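You operate a simulated robot arm through the tools that you are given. There is no shell and no other tool.

The job below is to be done with a simulated robot arm. You get a single attempt, and the scene is never put back.

JOB
Put things in order on the top of the left side table. At the end: the yellow steps stands where the juice carton (marked "Orange") stood; the clear water bottle stands where the white steps stood; the juice carton is on the purple tray; the blue steps stands where the yellow steps stood; the white steps stands where the blue steps stood; whatever was shut is shut again. Leave all else as you found it, and nothing knocked over.

The check looks at the end state, three seconds after you hand in, the way a careful person would. Anything else that was tipped, shoved, dropped, spilled or broken makes it a failure.

ROBOT AND FRAMES
A 7-joint arm with a two-finger gripper, fixed in place. Base frame: the origin is at the foot of the arm, x ahead of it, y to its left, z up; the work surface is at about z = 0.76. Lengths are in m, angles in rad, forces in N, time in s.
With the tool pointing down near the work surface it reaches from about 0.34 to 0.72 m from the base axis. Its first joint turns from -1.152 to 1.152 rad. Payload 2.45 kg.
The TCP is the grasp point between the finger pads, 0.026 m short of the fingertips. In the tool frame z runs along the fingers and y along their closing line. Largest opening 0.096 m; the body of the gripper starts 0.069 m behind the TCP.
Orientation is that of the tool frame in the base frame, as [roll, pitch, yaw] about the fixed x, y, z axes, in that order (R = Rz(yaw) Ry(pitch) Rx(roll)). With the fingers straight down and closing along the base's y, the tool's x points along the base's -x, its y along +y and its z along -z.

CONTROLS
- The arm moves only by the tool apply_moves. Its argument "motion" is a list of rows, each a list of 6 numbers: the shift along the tool's x, y, z in m, then the turn, a rotation vector about the tool's x, y, z in rad. In form: [[tx, ty, tz, ax, ay, az], ...]. A call has 1 to 20 rows; each row shifts and turns the commanded pose from where the row before left it, along the tool's axes as they then stand. "grip" is the opening, from 0 (shut) to 1 (fully open), set as the call begins (left out, the last holds). A row lasts 0.2 s, in which the tool goes at most 0.05 m and 0.15 rad; a call with a longer step from one row to the next is refused whole, and so is a gripper value outside its range. A pose out of reach is approached as far as the arm can. The call stops where the force on the tool passes 40 N (or 10 N more than at its start, if that is more) or the arm is blocked; 0.2 s more then pass. The fingers move at their own pace and stop on an object; they squeeze with about 20 N. The grip force told is the motor's: it shows also when the fingers shut on nothing. Time passes only in rows, and 0.2 s behind the last, so rows that do not move let the fingers close. It gives the time, the measured TCP pose, the force on the tool (base axes), the opening and the grip force at its end, in the units of the frame above (readings bear some noise), with the torque about the TCP (base axes, N m) and any sound that the robot's microphone picked up.
- Cameras (640 x 400 px; columns grow to the right, rows downward): "scene" is fixed at [0.1444, -0.3817, 1.4185]; the picture's right is [0.92, -0.38, 0.00], its down [-0.23, -0.56, -0.80] and it looks along [0.30, 0.73, -0.61] (base axes); focal length 350 px, centre (320, 200). "wrist" rides on the gripper at [0.082, 0.003, -0.098] in the tool frame; the picture's right is [-0.04, 1.00, 0.00], its down [-0.73, -0.03, -0.68] and it looks along [-0.68, -0.03, 0.73] (tool axes); focal length 256 px, centre (320, 200). There is no depth. A picture from a camera that has moved, and an enlarged one, comes with that camera's place and axes in the base frame and with its lens.
- capture(camera): a new picture of that camera. No time passes.
- zoom(camera, box): a new picture of the part [left, top, right, bottom] of that camera's present view, enlarged. No time passes.
- finish_job(): hands the job in; it is judged then, once.

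Places have to be worked out from the pictures, the camera data and where the tool is seen. Open the gripper and draw the arm clear of the work before you hand the job in, unless the task says otherwise.

The tools are called after "Request:" as a command line: name --pt "numbers of a row" for each row, then --argument value for the rest, lists and objects as JSON in quotes. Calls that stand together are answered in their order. apply_moves: Moves the arm, as the interface text tells. Its arguments: {"type":"object","properties":{"motion":{"type":"array","items":{"type":"array","items":{"type":"number"}}},"grip":{"type":"number"}},"required":["motion"]} The other tools are called the same way: capture (camera) takes a picture; zoom (camera, box) takes an enlarged picture of a part of a camera's view; finish_job () hands the job in.

At the start:

```text
time_s: 0.0
position: [0.433, 0.0485, 1.0059]
ee_rot: [-3.141, 0.002, -3.139]
force: [0.8, -0.3, 0.6]
ft_torque: [-0.02, -0.01, -0.02]
opening: 0.0962
finger_force: 0.0
```

scene: 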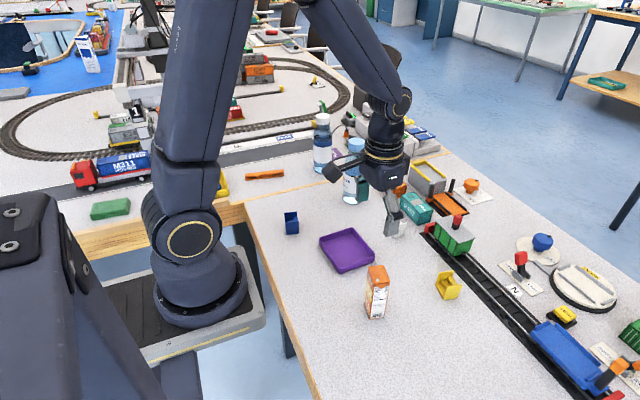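
wrist: 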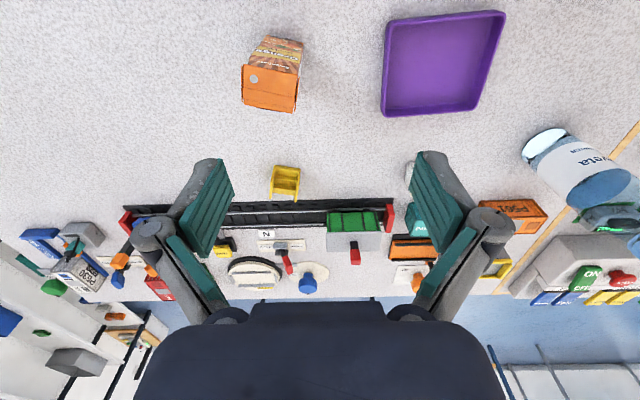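

I'll look closely at the scene before moving; the pictures show the carton, tray, blue and yellow steps, and bottles near the gripper.

Request:
zoom --camera "scene" --box '[240, 180, 480, 330]'

Request:
zoom --camera "scene" --box '[290, 100, 450, 200]'

Request:
zoom --camera "scene" --box '[340, 150, 500, 250]'

Request:
zoom --camera "wrist" --box '[320, 100, 640, 300]'

Request:
zoom --camera "scene" --box '[400, 230, 640, 400]'

```text
2.67 times, centred on (360, 255) of scene
camera zoom: at [0.1444, -0.3817, 1.4185], right [0.92, -0.38, 0.0], down [-0.23, -0.56, -0.8], along [0.3, 0.73, -0.61], focal length 933 px, centre (213, 53)
```

zoom: 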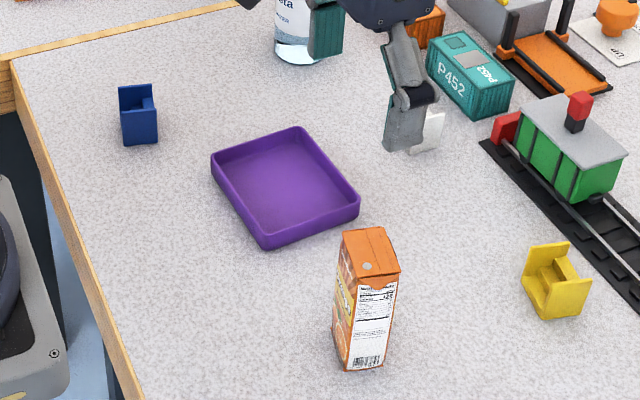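

```text
4.00 times, centred on (370, 150) of scene
camera zoom: at [0.1444, -0.3817, 1.4185], right [0.92, -0.38, 0.0], down [-0.23, -0.56, -0.8], along [0.3, 0.73, -0.61], focal length 1400 px, centre (120, 400)
```

zoom: 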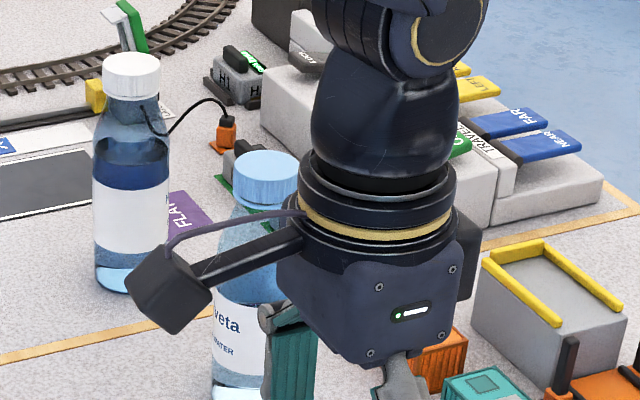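

```text
4.00 times, centred on (420, 200) of scene
camera zoom: at [0.1444, -0.3817, 1.4185], right [0.92, -0.38, 0.0], down [-0.23, -0.56, -0.8], along [0.3, 0.73, -0.61], focal length 1400 px, centre (-80, 200)
```

zoom: 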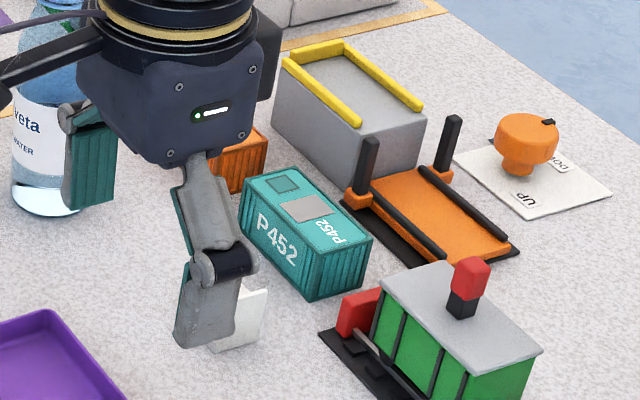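

```text
2.00 times, centred on (480, 200) of wrist
camera zoom: at [0.3515, 0.052, 1.1046], right [0.04, 1.0, 0.0], down [0.73, -0.03, 0.68], along [0.68, -0.03, -0.73], focal length 512 px, centre (0, 200)
```

zoom: 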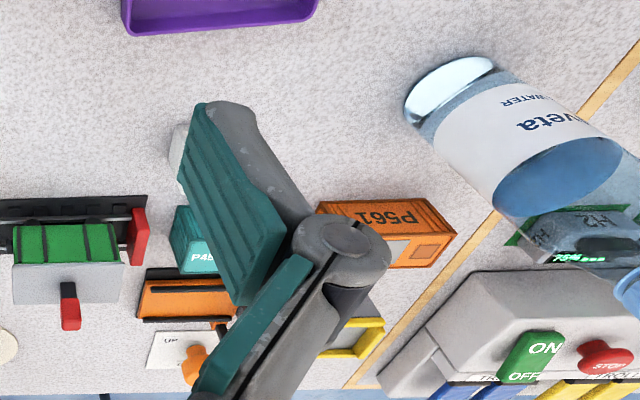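

```text
2.35 times, centred on (520, 315) of scene
camera zoom: at [0.1444, -0.3817, 1.4185], right [0.92, -0.38, 0.0], down [-0.23, -0.56, -0.8], along [0.3, 0.73, -0.61], focal length 823 px, centre (-151, -71)
```

zoom: 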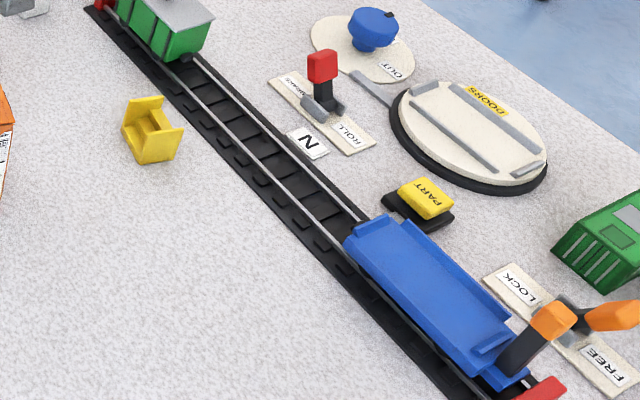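

The steps sit near (0.35,0.31) blue, (0.61,-0.02) yellow and (0.60,0.18) white, with the bottle near (0.56,0.385). The gripper hides part of this, so I raise it and move it right to get a clean scene view.

Request:
apply_moves --pt "0 0 -0.04 0 0 0" --pt "0 0 -0.04 0 0 0" --pt "0 -0.045 -0.02 0 0 0" --pt "0 -0.045 0 0 0 0" --pt "0 -0.045 0 0 0 0" --pt "0 -0.045 0 0 0 0" --pt "0 -0.045 0 0 0 0" --pt "0 -0.045 0 0 0 0" --pt "0 0 0 0 0 0" --grip 1

Request:
capture --camera "scene"

Request:
capture --camera "wrist"

```text
time_s: 2.0
position: [0.4334, -0.221, 1.107]
ee_rot: [-3.142, 0.001, -3.139]
force: [-0.8, 0.6, 0.5]
ft_torque: [0.0, -0.02, 0.02]
opening: 0.096
finger_force: 0.0
```

```text
taken
```

scene: 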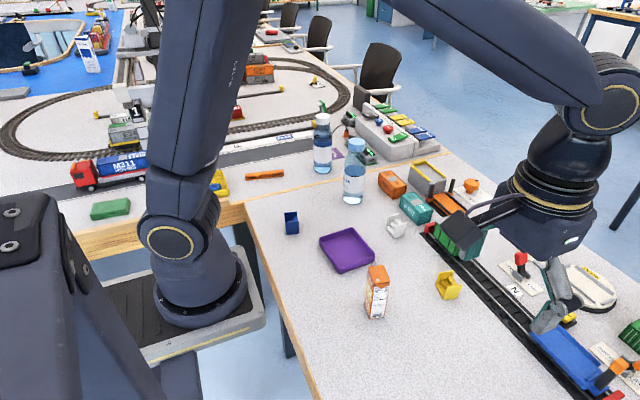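

```text
taken
camera wrist: at [0.352, -0.218, 1.2057], right [0.04, 1.0, 0.0], down [0.73, -0.03, 0.68], along [0.68, -0.03, -0.73], focal length 256 px, centre (320, 200)
```

wrist: 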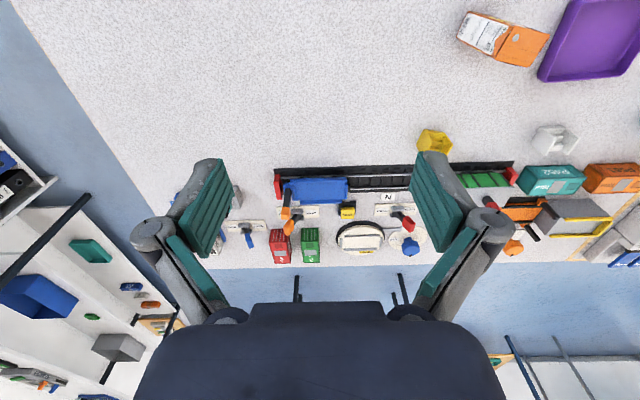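

Now the scene view is clear, so I zoom on each object to find exact places and orientations.

Request:
zoom --camera "scene" --box '[290, 90, 450, 190]'

Request:
zoom --camera "scene" --box '[330, 130, 450, 205]'

Request:
zoom --camera "scene" --box '[370, 190, 450, 240]'

Request:
zoom --camera "scene" --box '[410, 255, 490, 305]'

Request:
zoom --camera "scene" --box '[250, 195, 330, 245]'

Request:
zoom --camera "scene" --box '[300, 220, 412, 332]'

Request:
zoom --camera "wrist" --box '[400, 0, 640, 160]'

```text
4.00 times, centred on (370, 140) of scene
camera zoom: at [0.1444, -0.3817, 1.4185], right [0.92, -0.38, 0.0], down [-0.23, -0.56, -0.8], along [0.3, 0.73, -0.61], focal length 1400 px, centre (120, 440)
```

zoom: 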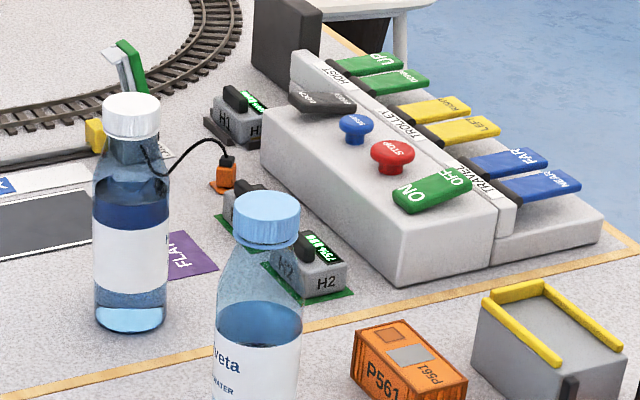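

```text
5.33 times, centred on (390, 168) of scene
camera zoom: at [0.1444, -0.3817, 1.4185], right [0.92, -0.38, 0.0], down [-0.23, -0.56, -0.8], along [0.3, 0.73, -0.61], focal length 1866 px, centre (-53, 373)
```

zoom: 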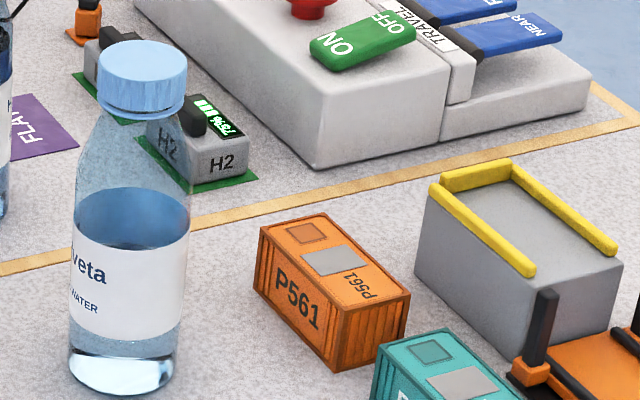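

```text
8.00 times, centred on (410, 215) of scene
camera zoom: at [0.1444, -0.3817, 1.4185], right [0.92, -0.38, 0.0], down [-0.23, -0.56, -0.8], along [0.3, 0.73, -0.61], focal length 2800 px, centre (-400, 80)
```

zoom: 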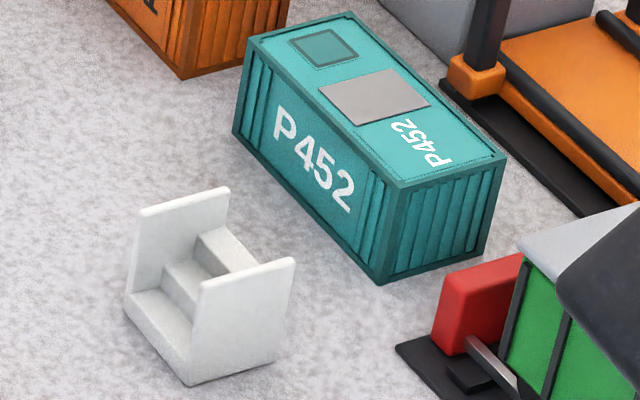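

```text
8.00 times, centred on (450, 280) of scene
camera zoom: at [0.1444, -0.3817, 1.4185], right [0.92, -0.38, 0.0], down [-0.23, -0.56, -0.8], along [0.3, 0.73, -0.61], focal length 2800 px, centre (-720, -440)
```

zoom: 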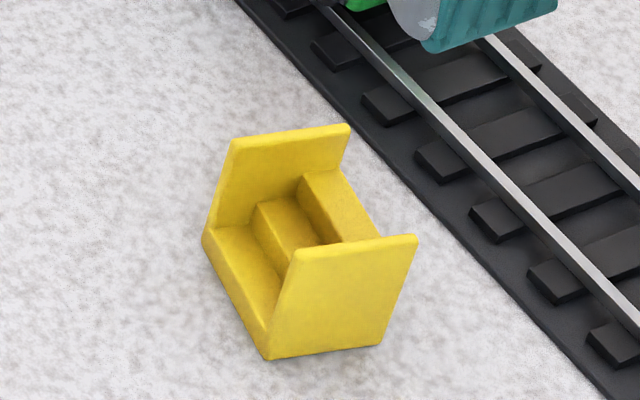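

```text
8.00 times, centred on (290, 220) of scene
camera zoom: at [0.1444, -0.3817, 1.4185], right [0.92, -0.38, 0.0], down [-0.23, -0.56, -0.8], along [0.3, 0.73, -0.61], focal length 2800 px, centre (560, 40)
```

zoom: 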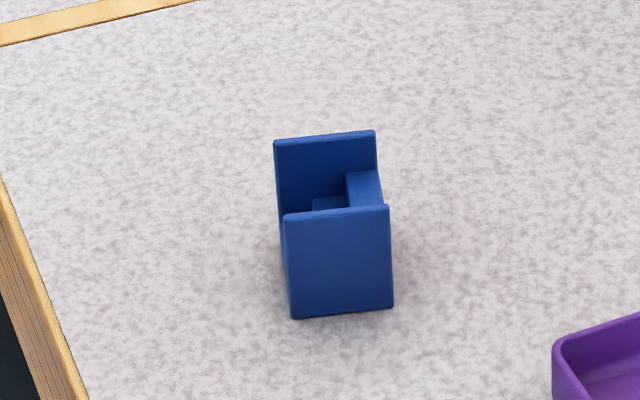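

```text
3.57 times, centred on (356, 276) of scene
camera zoom: at [0.1444, -0.3817, 1.4185], right [0.92, -0.38, 0.0], down [-0.23, -0.56, -0.8], along [0.3, 0.73, -0.61], focal length 1250 px, centre (191, -71)
```

zoom: 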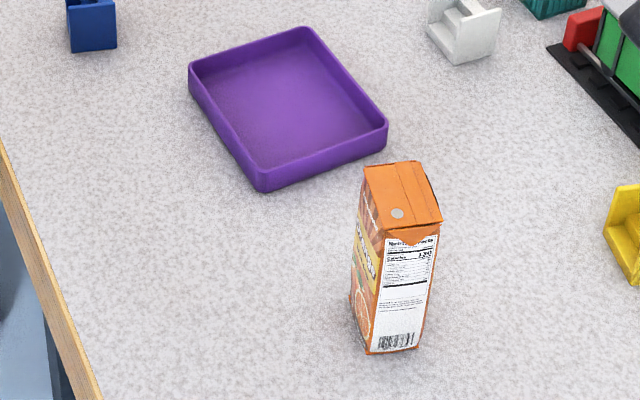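

```text
2.50 times, centred on (520, 80) of wrist
camera zoom: at [0.352, -0.218, 1.2057], right [0.04, 1.0, 0.0], down [0.73, -0.03, 0.68], along [0.68, -0.03, -0.73], focal length 640 px, centre (-180, 500)
```

zoom: 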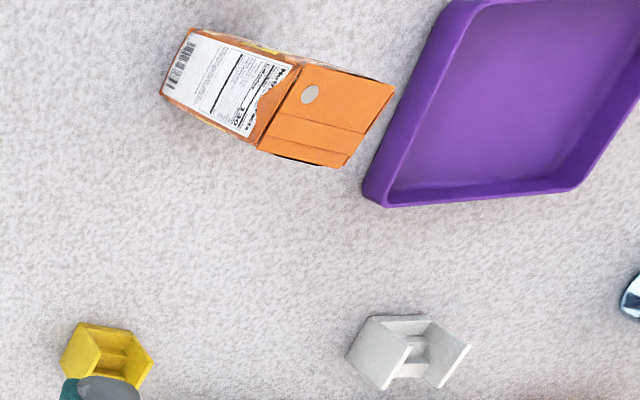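

The bottle with the blue cap is the only one on this table and in reach, so it's the one to move. The carton is around (0.428,-0.006), about 0.11 m tall, and the tray centre is around (0.45,0.172). I go above the carton and look.

Request:
apply_moves --pt "0 0.045 0 0 0 0" --pt "0 0.045 0 0 0 0" --pt "0 0.045 0 0 0 0" --pt "0 0.04 0 0 0 0" --pt "0 0.04 0 0 0 0" --pt "0.005 0 -0.03 0 0 0" --pt "0 0 0.0 0 0 0" --pt "0 0 0 0 0 0" --grip 1

Request:
capture --camera "wrist"

Request:
zoom --camera "wrist" --box '[220, 60, 540, 260]'

```text
time_s: 3.8
position: [0.4287, -0.0048, 1.1345]
ee_rot: [3.141, 0.001, 3.141]
force: [0.5, 0.1, -0.2]
ft_torque: [-0.03, -0.01, 0.0]
opening: 0.096
finger_force: 0.0
```

```text
taken
camera wrist: at [0.3464, -0.0021, 1.2343], right [0.04, 1.0, 0.0], down [0.73, -0.03, 0.68], along [0.68, -0.03, -0.73], focal length 256 px, centre (320, 200)
```

wrist: 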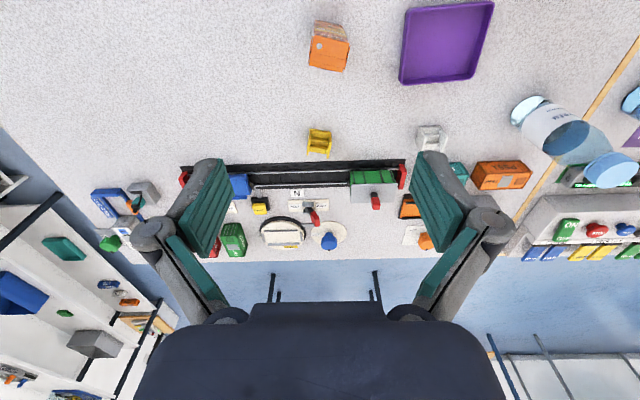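

```text
2.00 times, centred on (380, 160) of wrist
camera zoom: at [0.3464, -0.0021, 1.2343], right [0.04, 1.0, 0.0], down [0.73, -0.03, 0.68], along [0.68, -0.03, -0.73], focal length 512 px, centre (200, 280)
```

zoom: 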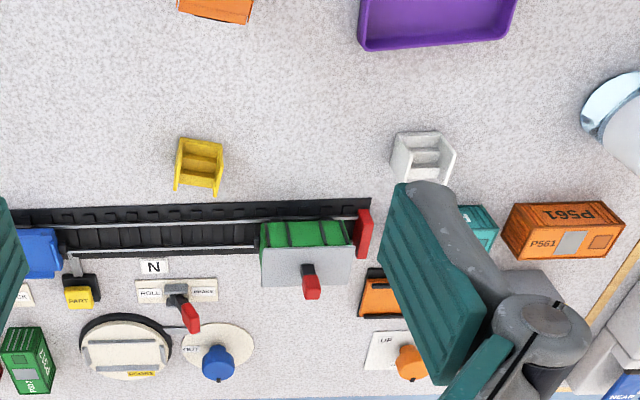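

The layout agrees with the scene view. I now lower to about z=1.0 for a finer look at the carton top.

Request:
apply_moves --pt "0 0 0.045 0 0 0" --pt "0 0 0.045 0 0 0" --pt "0 0 0.04 0 0 0" --pt "0 0 0 0 0 0"

Request:
capture --camera "wrist"

Request:
zoom --camera "wrist" --box '[240, 20, 400, 120]'

Request:
capture --camera "scene"

```text
time_s: 4.8
position: [0.4278, -0.007, 1.006]
ee_rot: [3.141, -0.001, 3.141]
force: [0.3, 0.3, 0.2]
ft_torque: [0.01, 0.02, 0.01]
opening: 0.0962
finger_force: 0.0
```

```text
taken
camera wrist: at [0.3467, -0.0026, 1.1038], right [0.04, 1.0, 0.0], down [0.73, -0.03, 0.68], along [0.68, -0.03, -0.73], focal length 256 px, centre (320, 200)
```

wrist: 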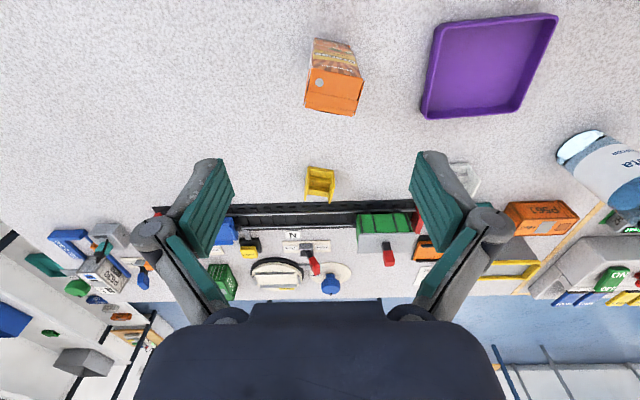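

```text
4.00 times, centred on (320, 70) of wrist
camera zoom: at [0.3467, -0.0026, 1.1038], right [0.04, 1.0, 0.0], down [0.73, -0.03, 0.68], along [0.68, -0.03, -0.73], focal length 1024 px, centre (320, 720)
```

zoom: 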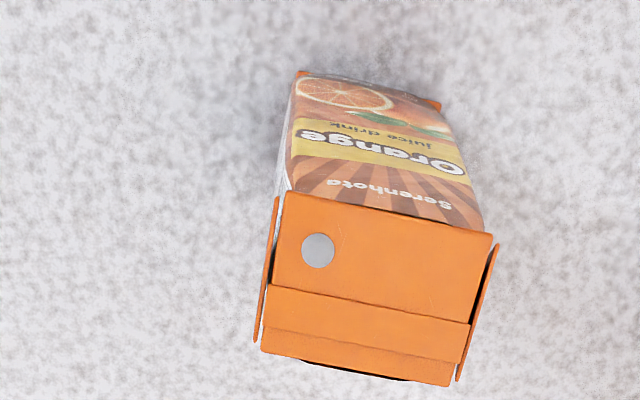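

```text
taken
```

scene: 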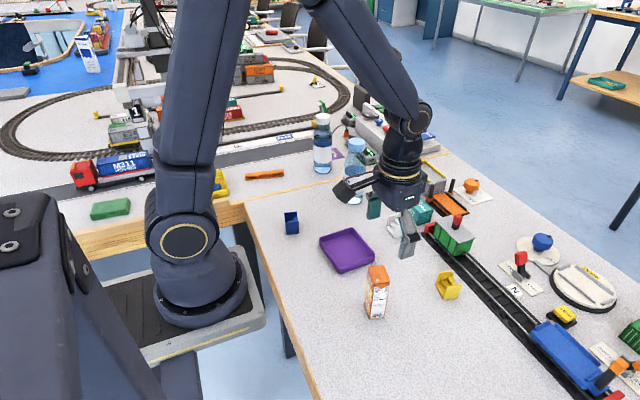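

The carton is at about (0.432, 0.004), turned about -0.2 rad, with its top at z≈0.873 and a footprint of about 0.045 by 0.035. I align above it and lower partway to check.

Request:
apply_moves --pt "-0.004 0.0105 0 0 0 0" --pt "0 0 0 0 0 0.1" --pt "0 0 0.03 0 0 0.1" --pt "0 0 0.03 0 0 0" --pt "0 0 0.015 0 0 0" --pt "0 0 0 0 0 0"

Request:
capture --camera "wrist"

Request:
zoom --camera "scene" --box '[330, 190, 450, 330]'

```text
time_s: 6.2
position: [0.4311, 0.0037, 0.9305]
ee_rot: [3.141, 0.0, 2.944]
force: [1.0, -0.5, -0.8]
ft_torque: [0.0, 0.03, 0.0]
opening: 0.0961
finger_force: 0.0
```

```text
taken
camera wrist: at [0.3527, 0.0231, 1.0293], right [0.24, 0.97, 0.0], down [0.71, -0.17, 0.68], along [0.66, -0.16, -0.73], focal length 256 px, centre (320, 200)
```

wrist: 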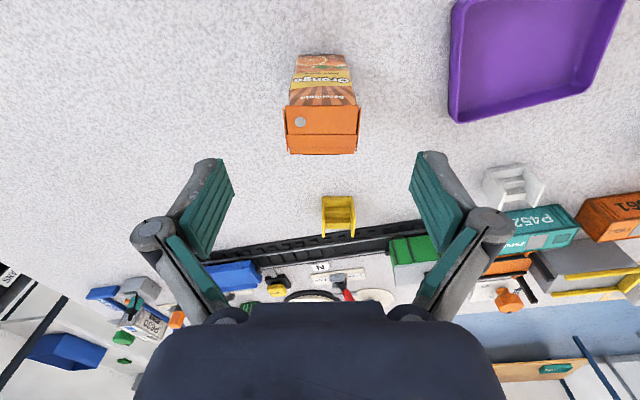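

```text
2.86 times, centred on (390, 260) of scene
camera zoom: at [0.1444, -0.3817, 1.4185], right [0.92, -0.38, 0.0], down [-0.23, -0.56, -0.8], along [0.3, 0.73, -0.61], focal length 1000 px, centre (120, 29)
```

zoom: 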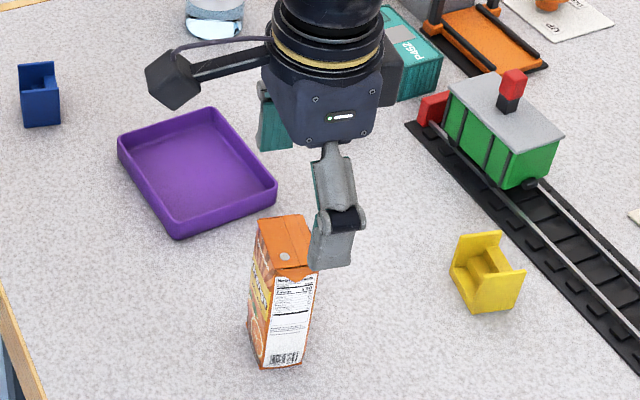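

The top of the carton is centred where the grasp axis predicts (about (321,130)) and square with the fingers. I descend around it to z≈0.825.

Request:
apply_moves --pt "0 0 0.03 0 0 0" --pt "0 0 0.03 0 0 0" --pt "0 0 0.025 0 0 0" --pt "0 0 0.02 0 0 0" --pt "0 0 0 0 0 0"

Request:
capture --camera "wrist"

Request:
zoom --camera "scene" --box '[330, 190, 450, 330]'

```text
time_s: 7.4
position: [0.4308, 0.0037, 0.8258]
ee_rot: [3.141, -0.001, 2.942]
force: [0.6, 0.3, 0.6]
ft_torque: [0.04, -0.02, 0.02]
opening: 0.0961
finger_force: 0.1
```

```text
taken
camera wrist: at [0.3519, 0.023, 0.9245], right [0.24, 0.97, 0.0], down [0.71, -0.17, 0.68], along [0.66, -0.16, -0.73], focal length 256 px, centre (320, 200)
```

wrist: 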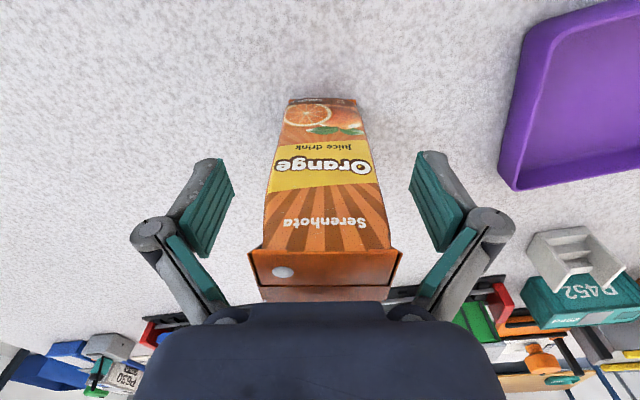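

```text
2.86 times, centred on (390, 260) of scene
camera zoom: at [0.1444, -0.3817, 1.4185], right [0.92, -0.38, 0.0], down [-0.23, -0.56, -0.8], along [0.3, 0.73, -0.61], focal length 1000 px, centre (120, 29)
```

zoom: 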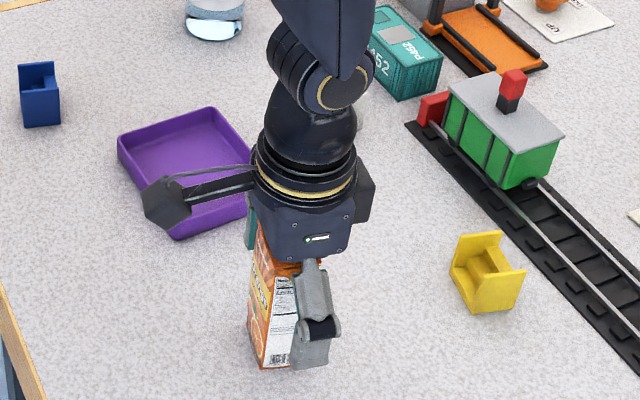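

The fingers straddle the carton evenly. I close on it.

Request:
apply_moves --pt "0 0 0 0 0 0" --pt "0 0 0 0 0 0" --pt "0 0 0 0 0 0" --pt "0 0 0 0 0 0" --pt "0 0 0 0 0 0" --pt "0 0 0 0 0 0" --grip 0

Request:
capture --camera "wrist"

```text
time_s: 8.8
position: [0.4308, 0.0028, 0.8257]
ee_rot: [3.141, 0.0, 2.943]
force: [-2.5, 2.3, 10.5]
ft_torque: [-0.26, -0.01, -0.06]
opening: 0.0498
finger_force: 19.8
```

```text
taken
camera wrist: at [0.3518, 0.0231, 0.9249], right [0.24, 0.97, 0.0], down [0.71, -0.17, 0.68], along [0.66, -0.16, -0.73], focal length 256 px, centre (320, 200)
```

wrist: 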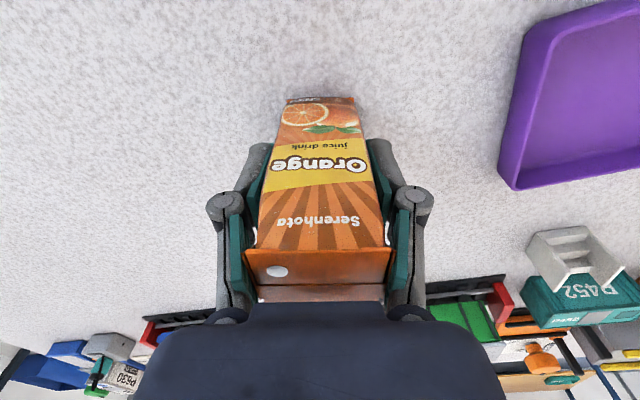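

The carton is gripped at 0.0498 m opening. I lift it, undo the yaw, and carry it over the tray centre (0.449, 0.18) with its base about 0.04 m above the rim.

Request:
apply_moves --pt "0 0 -0.02 0 0 0" --pt "0 0 -0.03 0 0 0" --pt "0 0 -0.025 0 0 -0.1" --pt "0 0 0 0 0 -0.1" --pt "0 0.035 0 0 0 0" --pt "0 0.035 0 0 0 0" --pt "-0.009 0.035 0 0 0 0" --pt "-0.009 0.035 0 0 0 0" --pt "0 0.036 0 0 0 0" --pt "0 0 0 0 0 0"

Request:
capture --camera "wrist"

Request:
capture --camera "scene"

Request:
zoom --camera "scene" --box '[290, 160, 430, 290]'

```text
time_s: 11.0
position: [0.4508, 0.179, 0.9001]
ee_rot: [3.141, 0.0, 3.14]
force: [0.4, -0.8, -2.9]
ft_torque: [0.03, -0.05, -0.01]
opening: 0.049
finger_force: 19.7
```

```text
taken
camera wrist: at [0.3686, 0.1837, 0.9993], right [0.04, 1.0, 0.0], down [0.73, -0.03, 0.68], along [0.68, -0.03, -0.73], focal length 256 px, centre (320, 200)
```

wrist: 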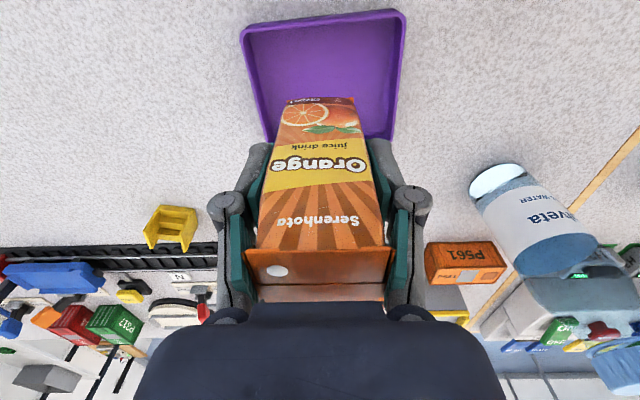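

```text
taken
```

scene: 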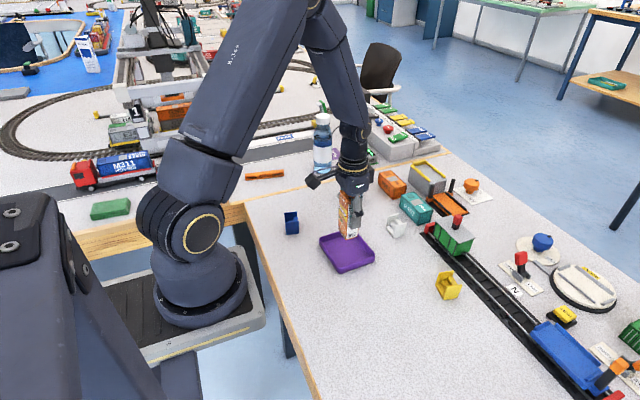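

```text
3.08 times, centred on (360, 225) of scene
camera zoom: at [0.1444, -0.3817, 1.4185], right [0.92, -0.38, 0.0], down [-0.23, -0.56, -0.79], along [0.3, 0.73, -0.61], focal length 1077 px, centre (197, 123)
```

zoom: 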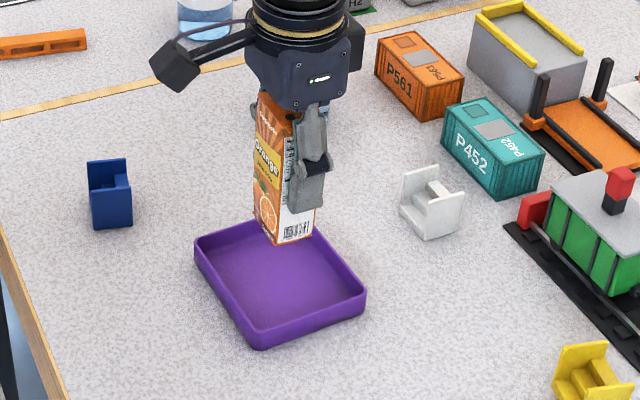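

The carton hangs over the tray; I refine the centre to about (0.452, 0.186) and lower to just above the floor.

Request:
apply_moves --pt "0 0.006 0 0 0 0" --pt "0 0 0.03 0 0 0" --pt "0 0 0.025 0 0 0" --pt "0 0 0.006 0 0 0" --pt "0 0 0.003 0 0 0" --pt "0 0 0 0 0 0"

Request:
zoom --camera "scene" --box '[290, 160, 430, 290]'

Request:
capture --camera "wrist"

```text
time_s: 12.4
position: [0.4499, 0.1862, 0.8366]
ee_rot: [3.141, 0.001, -3.14]
force: [-0.1, 0.8, -2.2]
ft_torque: [0.01, 0.01, 0.01]
opening: 0.0489
finger_force: 19.7
```

```text
3.08 times, centred on (360, 225) of scene
camera zoom: at [0.1444, -0.3817, 1.4185], right [0.92, -0.38, 0.0], down [-0.23, -0.56, -0.79], along [0.3, 0.73, -0.61], focal length 1077 px, centre (197, 123)
```

zoom: 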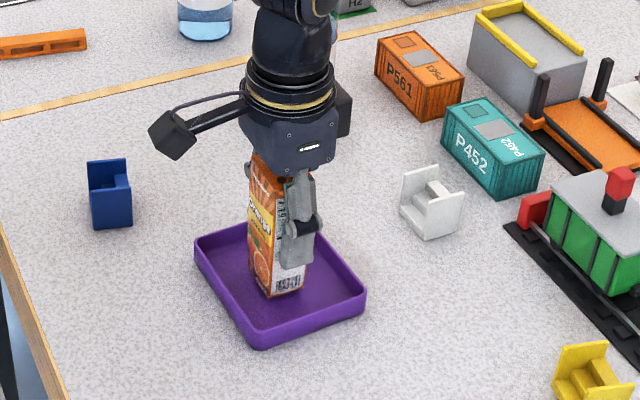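

```text
taken
camera wrist: at [0.3682, 0.1897, 0.9355], right [0.04, 1.0, 0.0], down [0.73, -0.03, 0.68], along [0.68, -0.03, -0.73], focal length 256 px, centre (320, 200)
```

wrist: 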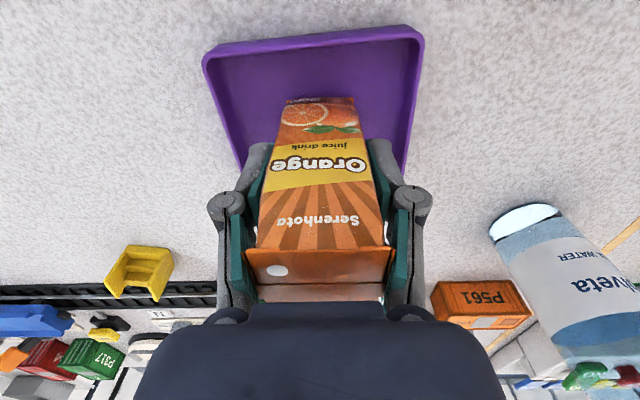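

It's well inside the tray, with no contact force yet. I lower in 2 mm steps until it touches.

Request:
apply_moves --pt "0 0 0.002 0 0 0" --pt "0 0 0.002 0 0 0" --pt "0 0 0.0015 0 0 0" --pt "0 0 0 0 0 0"

```text
time_s: 13.4
position: [0.4505, 0.186, 0.8309]
ee_rot: [3.14, 0.0, -3.14]
force: [-0.7, 0.5, -1.6]
ft_torque: [0.0, 0.04, -0.01]
opening: 0.0487
finger_force: 19.5
```

Still hanging free (about -2 N). I continue in small steps.

Request:
apply_moves --pt "0 0 0.001 0 0 0" --pt "0 0 0.001 0 0 0" --pt "0 0 0.001 0 0 0" --pt "0 0 0 0 0 0"

```text
time_s: 14.3
position: [0.4502, 0.1869, 0.8313]
ee_rot: [3.14, 0.001, -3.14]
force: [-4.1, -1.5, 11.8]
ft_torque: [-0.31, 0.1, -0.08]
opening: 0.0487
finger_force: 19.6
stopped in row 4: the force on the tool passed its limit at 42 N (the readings are from after the stop); the commanded pose is now the measured one
```

Contact with the tray floor. I release and rise straight up.

Request:
apply_moves --pt "0 0 0 0 0 0" --pt "0 0 0 0 0 0" --pt "0 0 0 0 0 0" --pt "0 0 0 0 0 0" --pt "0 0 -0.01 0 0 0" --pt "0 0 -0.02 0 0 0" --pt "0 0 -0.03 0 0 0" --pt "0 0 -0.04 0 0 0" --pt "0 0 -0.04 0 0 0" --pt "0 0 -0.04 0 0 0" --pt "0 0 0 0 0 0" --grip 1

Request:
capture --camera "wrist"

Request:
zoom --camera "scene" --box '[290, 160, 430, 290]'

```text
time_s: 16.7
position: [0.4513, 0.1856, 1.0101]
ee_rot: [3.139, 0.002, -3.141]
force: [0.1, -0.3, 0.1]
ft_torque: [0.01, 0.02, -0.03]
opening: 0.0959
finger_force: 0.0
```

```text
taken
camera wrist: at [0.3691, 0.189, 1.1089], right [0.04, 1.0, 0.0], down [0.73, -0.03, 0.68], along [0.68, -0.03, -0.73], focal length 256 px, centre (320, 200)
```

wrist: 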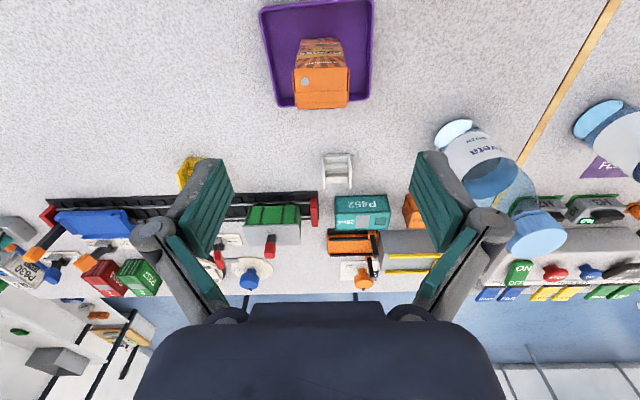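

```text
3.08 times, centred on (360, 225) of scene
camera zoom: at [0.1444, -0.3817, 1.4185], right [0.92, -0.38, 0.0], down [-0.23, -0.56, -0.8], along [0.3, 0.73, -0.61], focal length 1077 px, centre (197, 123)
```

zoom: 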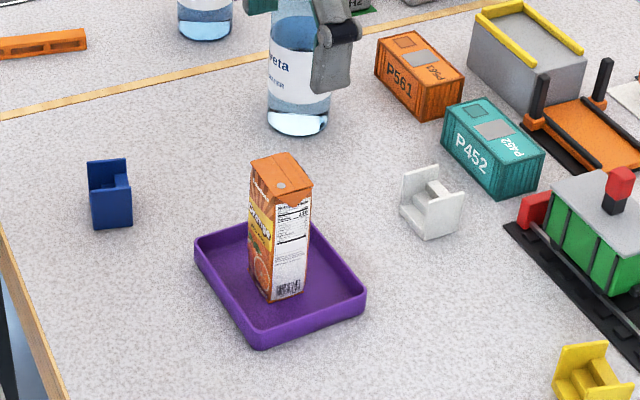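

The carton stands on the tray. From here I zoom on the white steps and the bottle to note their places.

Request:
zoom --camera "wrist" --box '[290, 130, 390, 200]'

Request:
zoom --camera "wrist" --box '[400, 90, 600, 270]'

```text
5.71 times, centred on (340, 165) of wrist
camera zoom: at [0.3691, 0.189, 1.1089], right [0.04, 1.0, 0.0], down [0.73, -0.03, 0.68], along [0.68, -0.03, -0.73], focal length 1463 px, centre (206, 400)
```

zoom: 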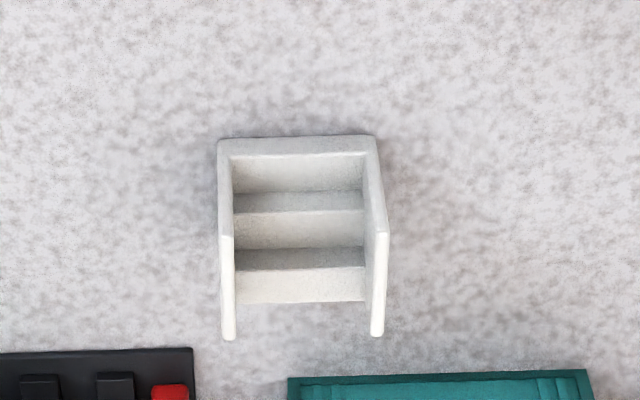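

```text
2.22 times, centred on (500, 180) of wrist
camera zoom: at [0.3691, 0.189, 1.1089], right [0.04, 1.0, 0.0], down [0.73, -0.03, 0.68], along [0.68, -0.03, -0.73], focal length 569 px, centre (-80, 244)
```

zoom: 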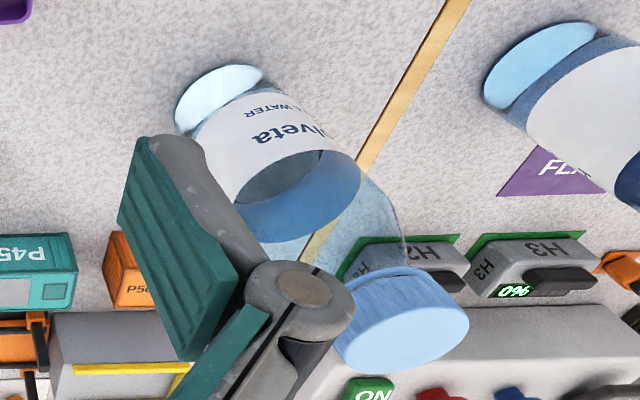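

White steps: base x 0.5955–0.630, y 0.183–0.227, square with the axes, about 0.044 tall, so the centre is near (0.613, 0.205). Next I move right to view the yellow steps.

Request:
apply_moves --pt "0 -0.045 0 0 0 0" --pt "0 -0.045 0 0 0 0" --pt "0 -0.045 0 0 0 0" --pt "0 -0.045 0 0 0 0" --pt "-0.02 -0.025 0 0 0 0" --pt "0 0 0 0 0 0"

Request:
capture --camera "wrist"

Request:
zoom --camera "wrist" --box '[270, 120, 370, 190]'

```text
time_s: 18.1
position: [0.4729, -0.0192, 1.0094]
ee_rot: [3.14, 0.0, -3.141]
force: [0.1, 1.0, -0.4]
ft_torque: [0.05, 0.03, 0.03]
opening: 0.096
finger_force: 0.2
```

```text
taken
camera wrist: at [0.3904, -0.0154, 1.1085], right [0.04, 1.0, 0.0], down [0.73, -0.03, 0.68], along [0.68, -0.03, -0.73], focal length 256 px, centre (320, 200)
```

wrist: 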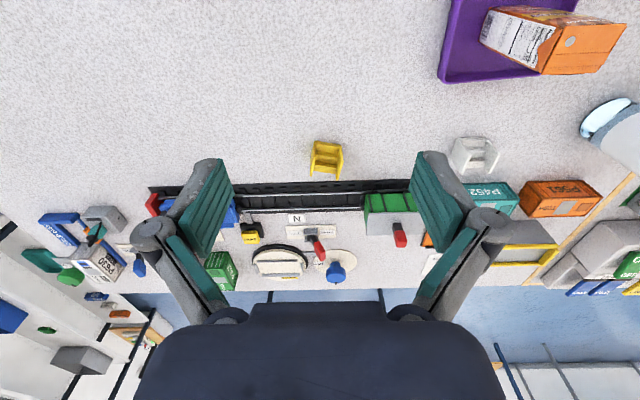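

```text
5.71 times, centred on (320, 155) of wrist
camera zoom: at [0.3904, -0.0154, 1.1085], right [0.04, 1.0, 0.0], down [0.73, -0.03, 0.68], along [0.68, -0.03, -0.73], focal length 1463 px, centre (320, 457)
```

zoom: 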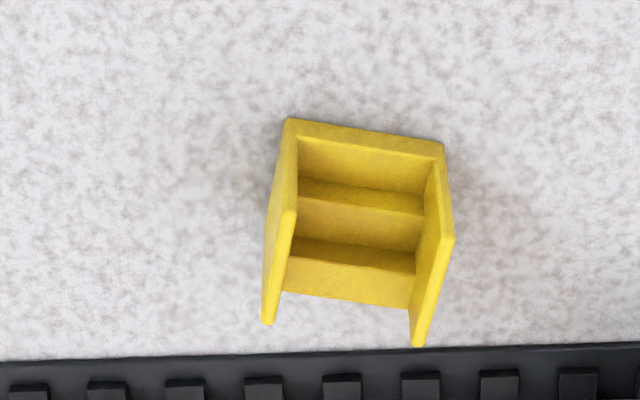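

Yellow steps: centre about (0.6123, -0.0153), turned about -0.217 rad, same size as the white. I hover above and line up.

Request:
apply_moves --pt "-0.035 0.004 0 0 0 0" --pt "-0.035 0 0 0 0 0" --pt "-0.035 0 0 0 0 0" --pt "-0.0345 0 0 0 0 0" --pt "0 0 0.03 0 0 0.11" --pt "0 0 0.03 0 0 0.107" --pt "0 0 0.04 0 0 0" --pt "0 0 0 0 0 0"

Request:
capture --camera "wrist"

Request:
zoom --camera "wrist" --box '[240, 60, 400, 160]'

```text
time_s: 19.9
position: [0.6108, -0.0135, 0.9107]
ee_rot: [3.139, 0.0, 2.925]
force: [-0.1, 0.3, -0.1]
ft_torque: [0.01, 0.01, -0.01]
opening: 0.0961
finger_force: 0.0
```

```text
taken
camera wrist: at [0.5315, 0.007, 1.0087], right [0.25, 0.97, 0.0], down [0.71, -0.19, 0.68], along [0.66, -0.17, -0.73], focal length 256 px, centre (320, 200)
```

wrist: 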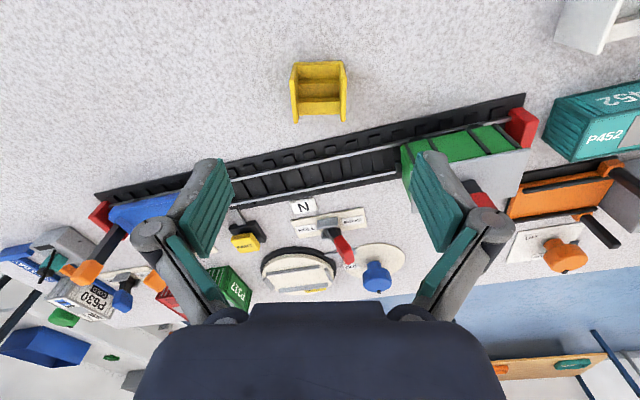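

```text
4.00 times, centred on (320, 110) of wrist
camera zoom: at [0.5315, 0.007, 1.0087], right [0.25, 0.97, 0.0], down [0.71, -0.19, 0.68], along [0.66, -0.17, -0.73], focal length 1024 px, centre (320, 560)
```

zoom: 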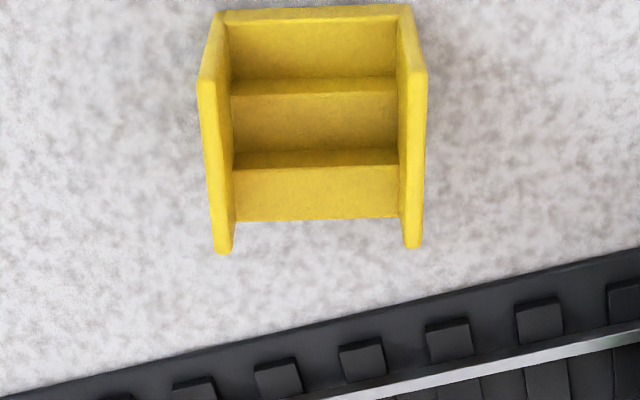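

The steps are square to the fingers and within 2 mm of the axis. I nudge 1.7 mm, then descend to z≈0.797 and close.

Request:
apply_moves --pt "-0.001 -0.0017 0 0 0 0" --pt "0 0 0.03 0 0 0" --pt "0 0 0.03 0 0 0" --pt "0 0 0.03 0 0 0" --pt "0 0 0.015 0 0 0" --pt "0 0 0.008 0 0 0" --pt "0 0 0 0 0 0"

Request:
capture --camera "wrist"

Request:
zoom --camera "scene" --box '[380, 190, 520, 320]'

```text
time_s: 21.5
position: [0.6105, -0.0149, 0.7969]
ee_rot: [3.138, 0.002, 2.924]
force: [0.4, -0.1, -0.2]
ft_torque: [-0.02, 0.01, 0.02]
opening: 0.096
finger_force: 0.1
```

```text
taken
camera wrist: at [0.5321, 0.005, 0.8959], right [0.25, 0.97, 0.0], down [0.71, -0.19, 0.68], along [0.66, -0.17, -0.73], focal length 256 px, centre (320, 200)
```

wrist: 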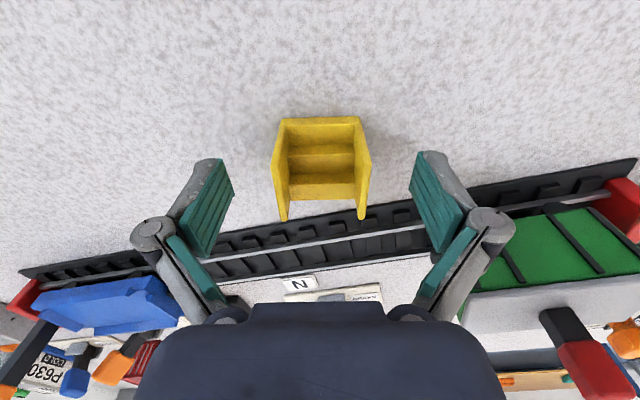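

```text
3.08 times, centred on (450, 255) of scene
camera zoom: at [0.1444, -0.3817, 1.4185], right [0.92, -0.38, 0.0], down [-0.23, -0.56, -0.8], along [0.3, 0.73, -0.61], focal length 1077 px, centre (-80, 31)
```

zoom: 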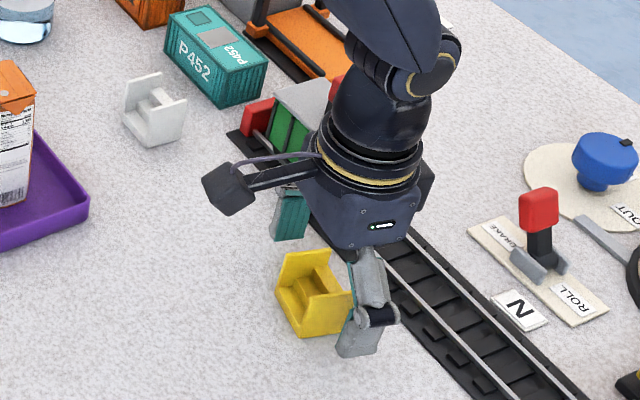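

The steps sit centred between the fingers. I close.

Request:
apply_moves --pt "0 0 0 0 0 0" --pt "0 0 0 0 0 0" --pt "0 0 0 0 0 0" --pt "0 0 0 0 0 0" --pt "0 0 0 0 0 0" --pt "0 0 0 0 0 0" --grip 0

Request:
capture --camera "wrist"

```text
time_s: 22.9
position: [0.6122, -0.0153, 0.7981]
ee_rot: [3.139, -0.001, 2.925]
force: [-0.5, 0.6, 3.1]
ft_torque: [0.07, -0.05, 0.05]
opening: 0.0431
finger_force: 20.3
```

```text
taken
camera wrist: at [0.5321, 0.0051, 0.8962], right [0.25, 0.97, 0.0], down [0.71, -0.19, 0.68], along [0.66, -0.17, -0.73], focal length 256 px, centre (320, 200)
```

wrist: 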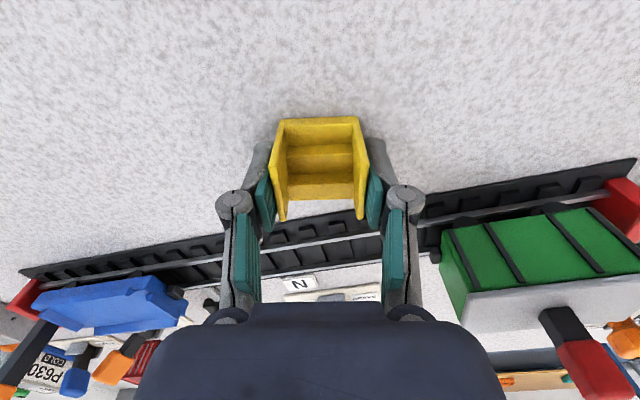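

Gripped at 0.0431 m. I lift and carry the yellow steps to the carton's old place (0.431, 0.003), keeping its orientation (nearly the same as the carton's).

Request:
apply_moves --pt "0 0 -0.015 0 0 0" --pt "0 0 -0.035 0 0 0" --pt "0 0 -0.03 0 0 0" --pt "0.036 -0.0042 0 0 0 0" --pt "0.036 -0.0042 0 0 0 0" --pt "0.036 -0.0042 0 0 0 0" --pt "0.036 -0.0042 0 0 0 0" --pt "0.0357 -0.0043 0 0 0 0" --pt "0 0 0.03 0 0 0" --pt "0 0 0.03 0 0 0" --pt "0 0 0.015 0 0 0" --pt "0 0 0 0 0 0"

Request:
capture --camera "wrist"

Request:
zoom --camera "scene" --box '[290, 200, 450, 330]'

```text
time_s: 25.5
position: [0.431, 0.0025, 0.8027]
ee_rot: [3.14, -0.002, 2.926]
force: [-0.7, 0.1, -0.9]
ft_torque: [0.04, -0.01, 0.02]
opening: 0.0431
finger_force: 20.2
```

```text
taken
camera wrist: at [0.3518, 0.0224, 0.9002], right [0.25, 0.97, 0.0], down [0.71, -0.19, 0.68], along [0.66, -0.17, -0.73], focal length 256 px, centre (320, 200)
```

wrist: 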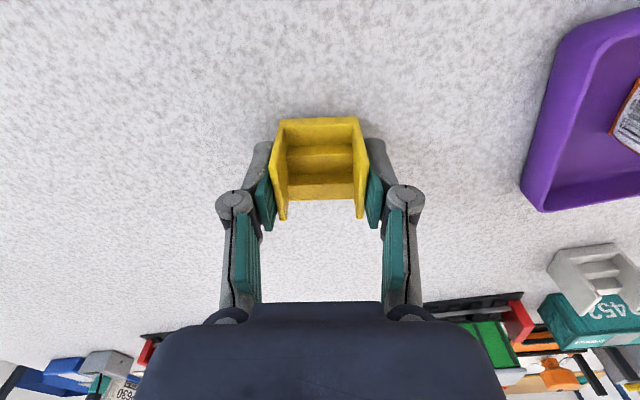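

```text
3.08 times, centred on (370, 265) of scene
camera zoom: at [0.1444, -0.3817, 1.4185], right [0.92, -0.38, 0.0], down [-0.23, -0.56, -0.8], along [0.3, 0.73, -0.61], focal length 1077 px, centre (166, 0)
```

zoom: 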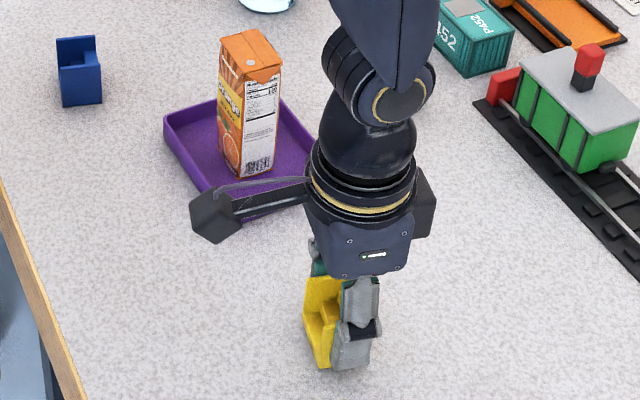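

At z=0.8027 it is about 5 mm above the table. I lower 1–1.5 mm per step until contact.

Request:
apply_moves --pt "0 0 0.0015 0 0 0" --pt "0 0 0.0015 0 0 0" --pt "0 0 0.001 0 0 0" --pt "0 0 0.0005 0 0 0" --pt "0 0 0 0 0 0"

```text
time_s: 26.7
position: [0.4311, 0.0026, 0.7981]
ee_rot: [3.14, 0.001, 2.925]
force: [-1.1, -0.5, 3.0]
ft_torque: [0.06, -0.07, 0.0]
opening: 0.0431
finger_force: 20.0
```

Light contact (about 3 N). I open the gripper and rise.

Request:
apply_moves --pt "0 0 0 0 0 0" --pt "0 0 0 0 0 0" --pt "0 0 0 0 0 0" --pt "0 0 0 0 0 0" --pt "0 0 -0.01 0 0 0" --pt "0 0 -0.03 0 0 0" --pt "0 0 -0.045 0 0 0.0" --pt "0 0 -0.045 0 0 -0.11" --pt "0 0 -0.045 0 0 -0.107" --pt "0 0 -0.04 0 0 0" --pt "0 0 0 0 0 0" --grip 1

Request:
capture --camera "wrist"

Request:
capture --camera "scene"

```text
time_s: 29.1
position: [0.4303, 0.0023, 1.0142]
ee_rot: [3.139, 0.0, -3.14]
force: [0.4, 0.1, -0.5]
ft_torque: [0.0, 0.01, -0.03]
opening: 0.0961
finger_force: 0.0
```

```text
taken
camera wrist: at [0.3491, 0.0049, 1.1119], right [0.04, 1.0, 0.0], down [0.73, -0.03, 0.68], along [0.68, -0.03, -0.73], focal length 256 px, centre (320, 200)
```

wrist: 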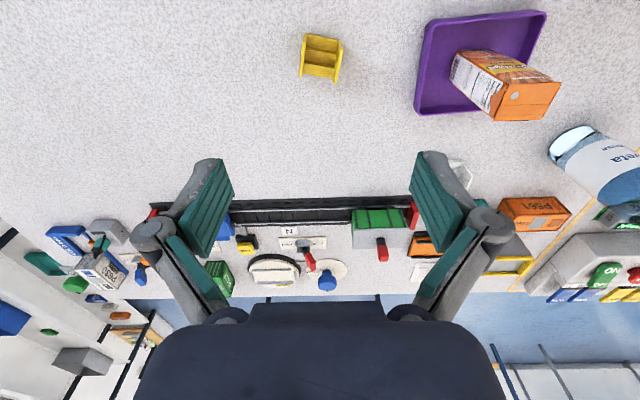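

```text
taken
```

scene: 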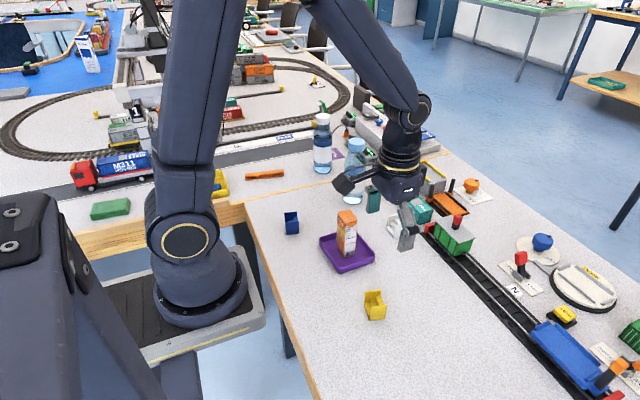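

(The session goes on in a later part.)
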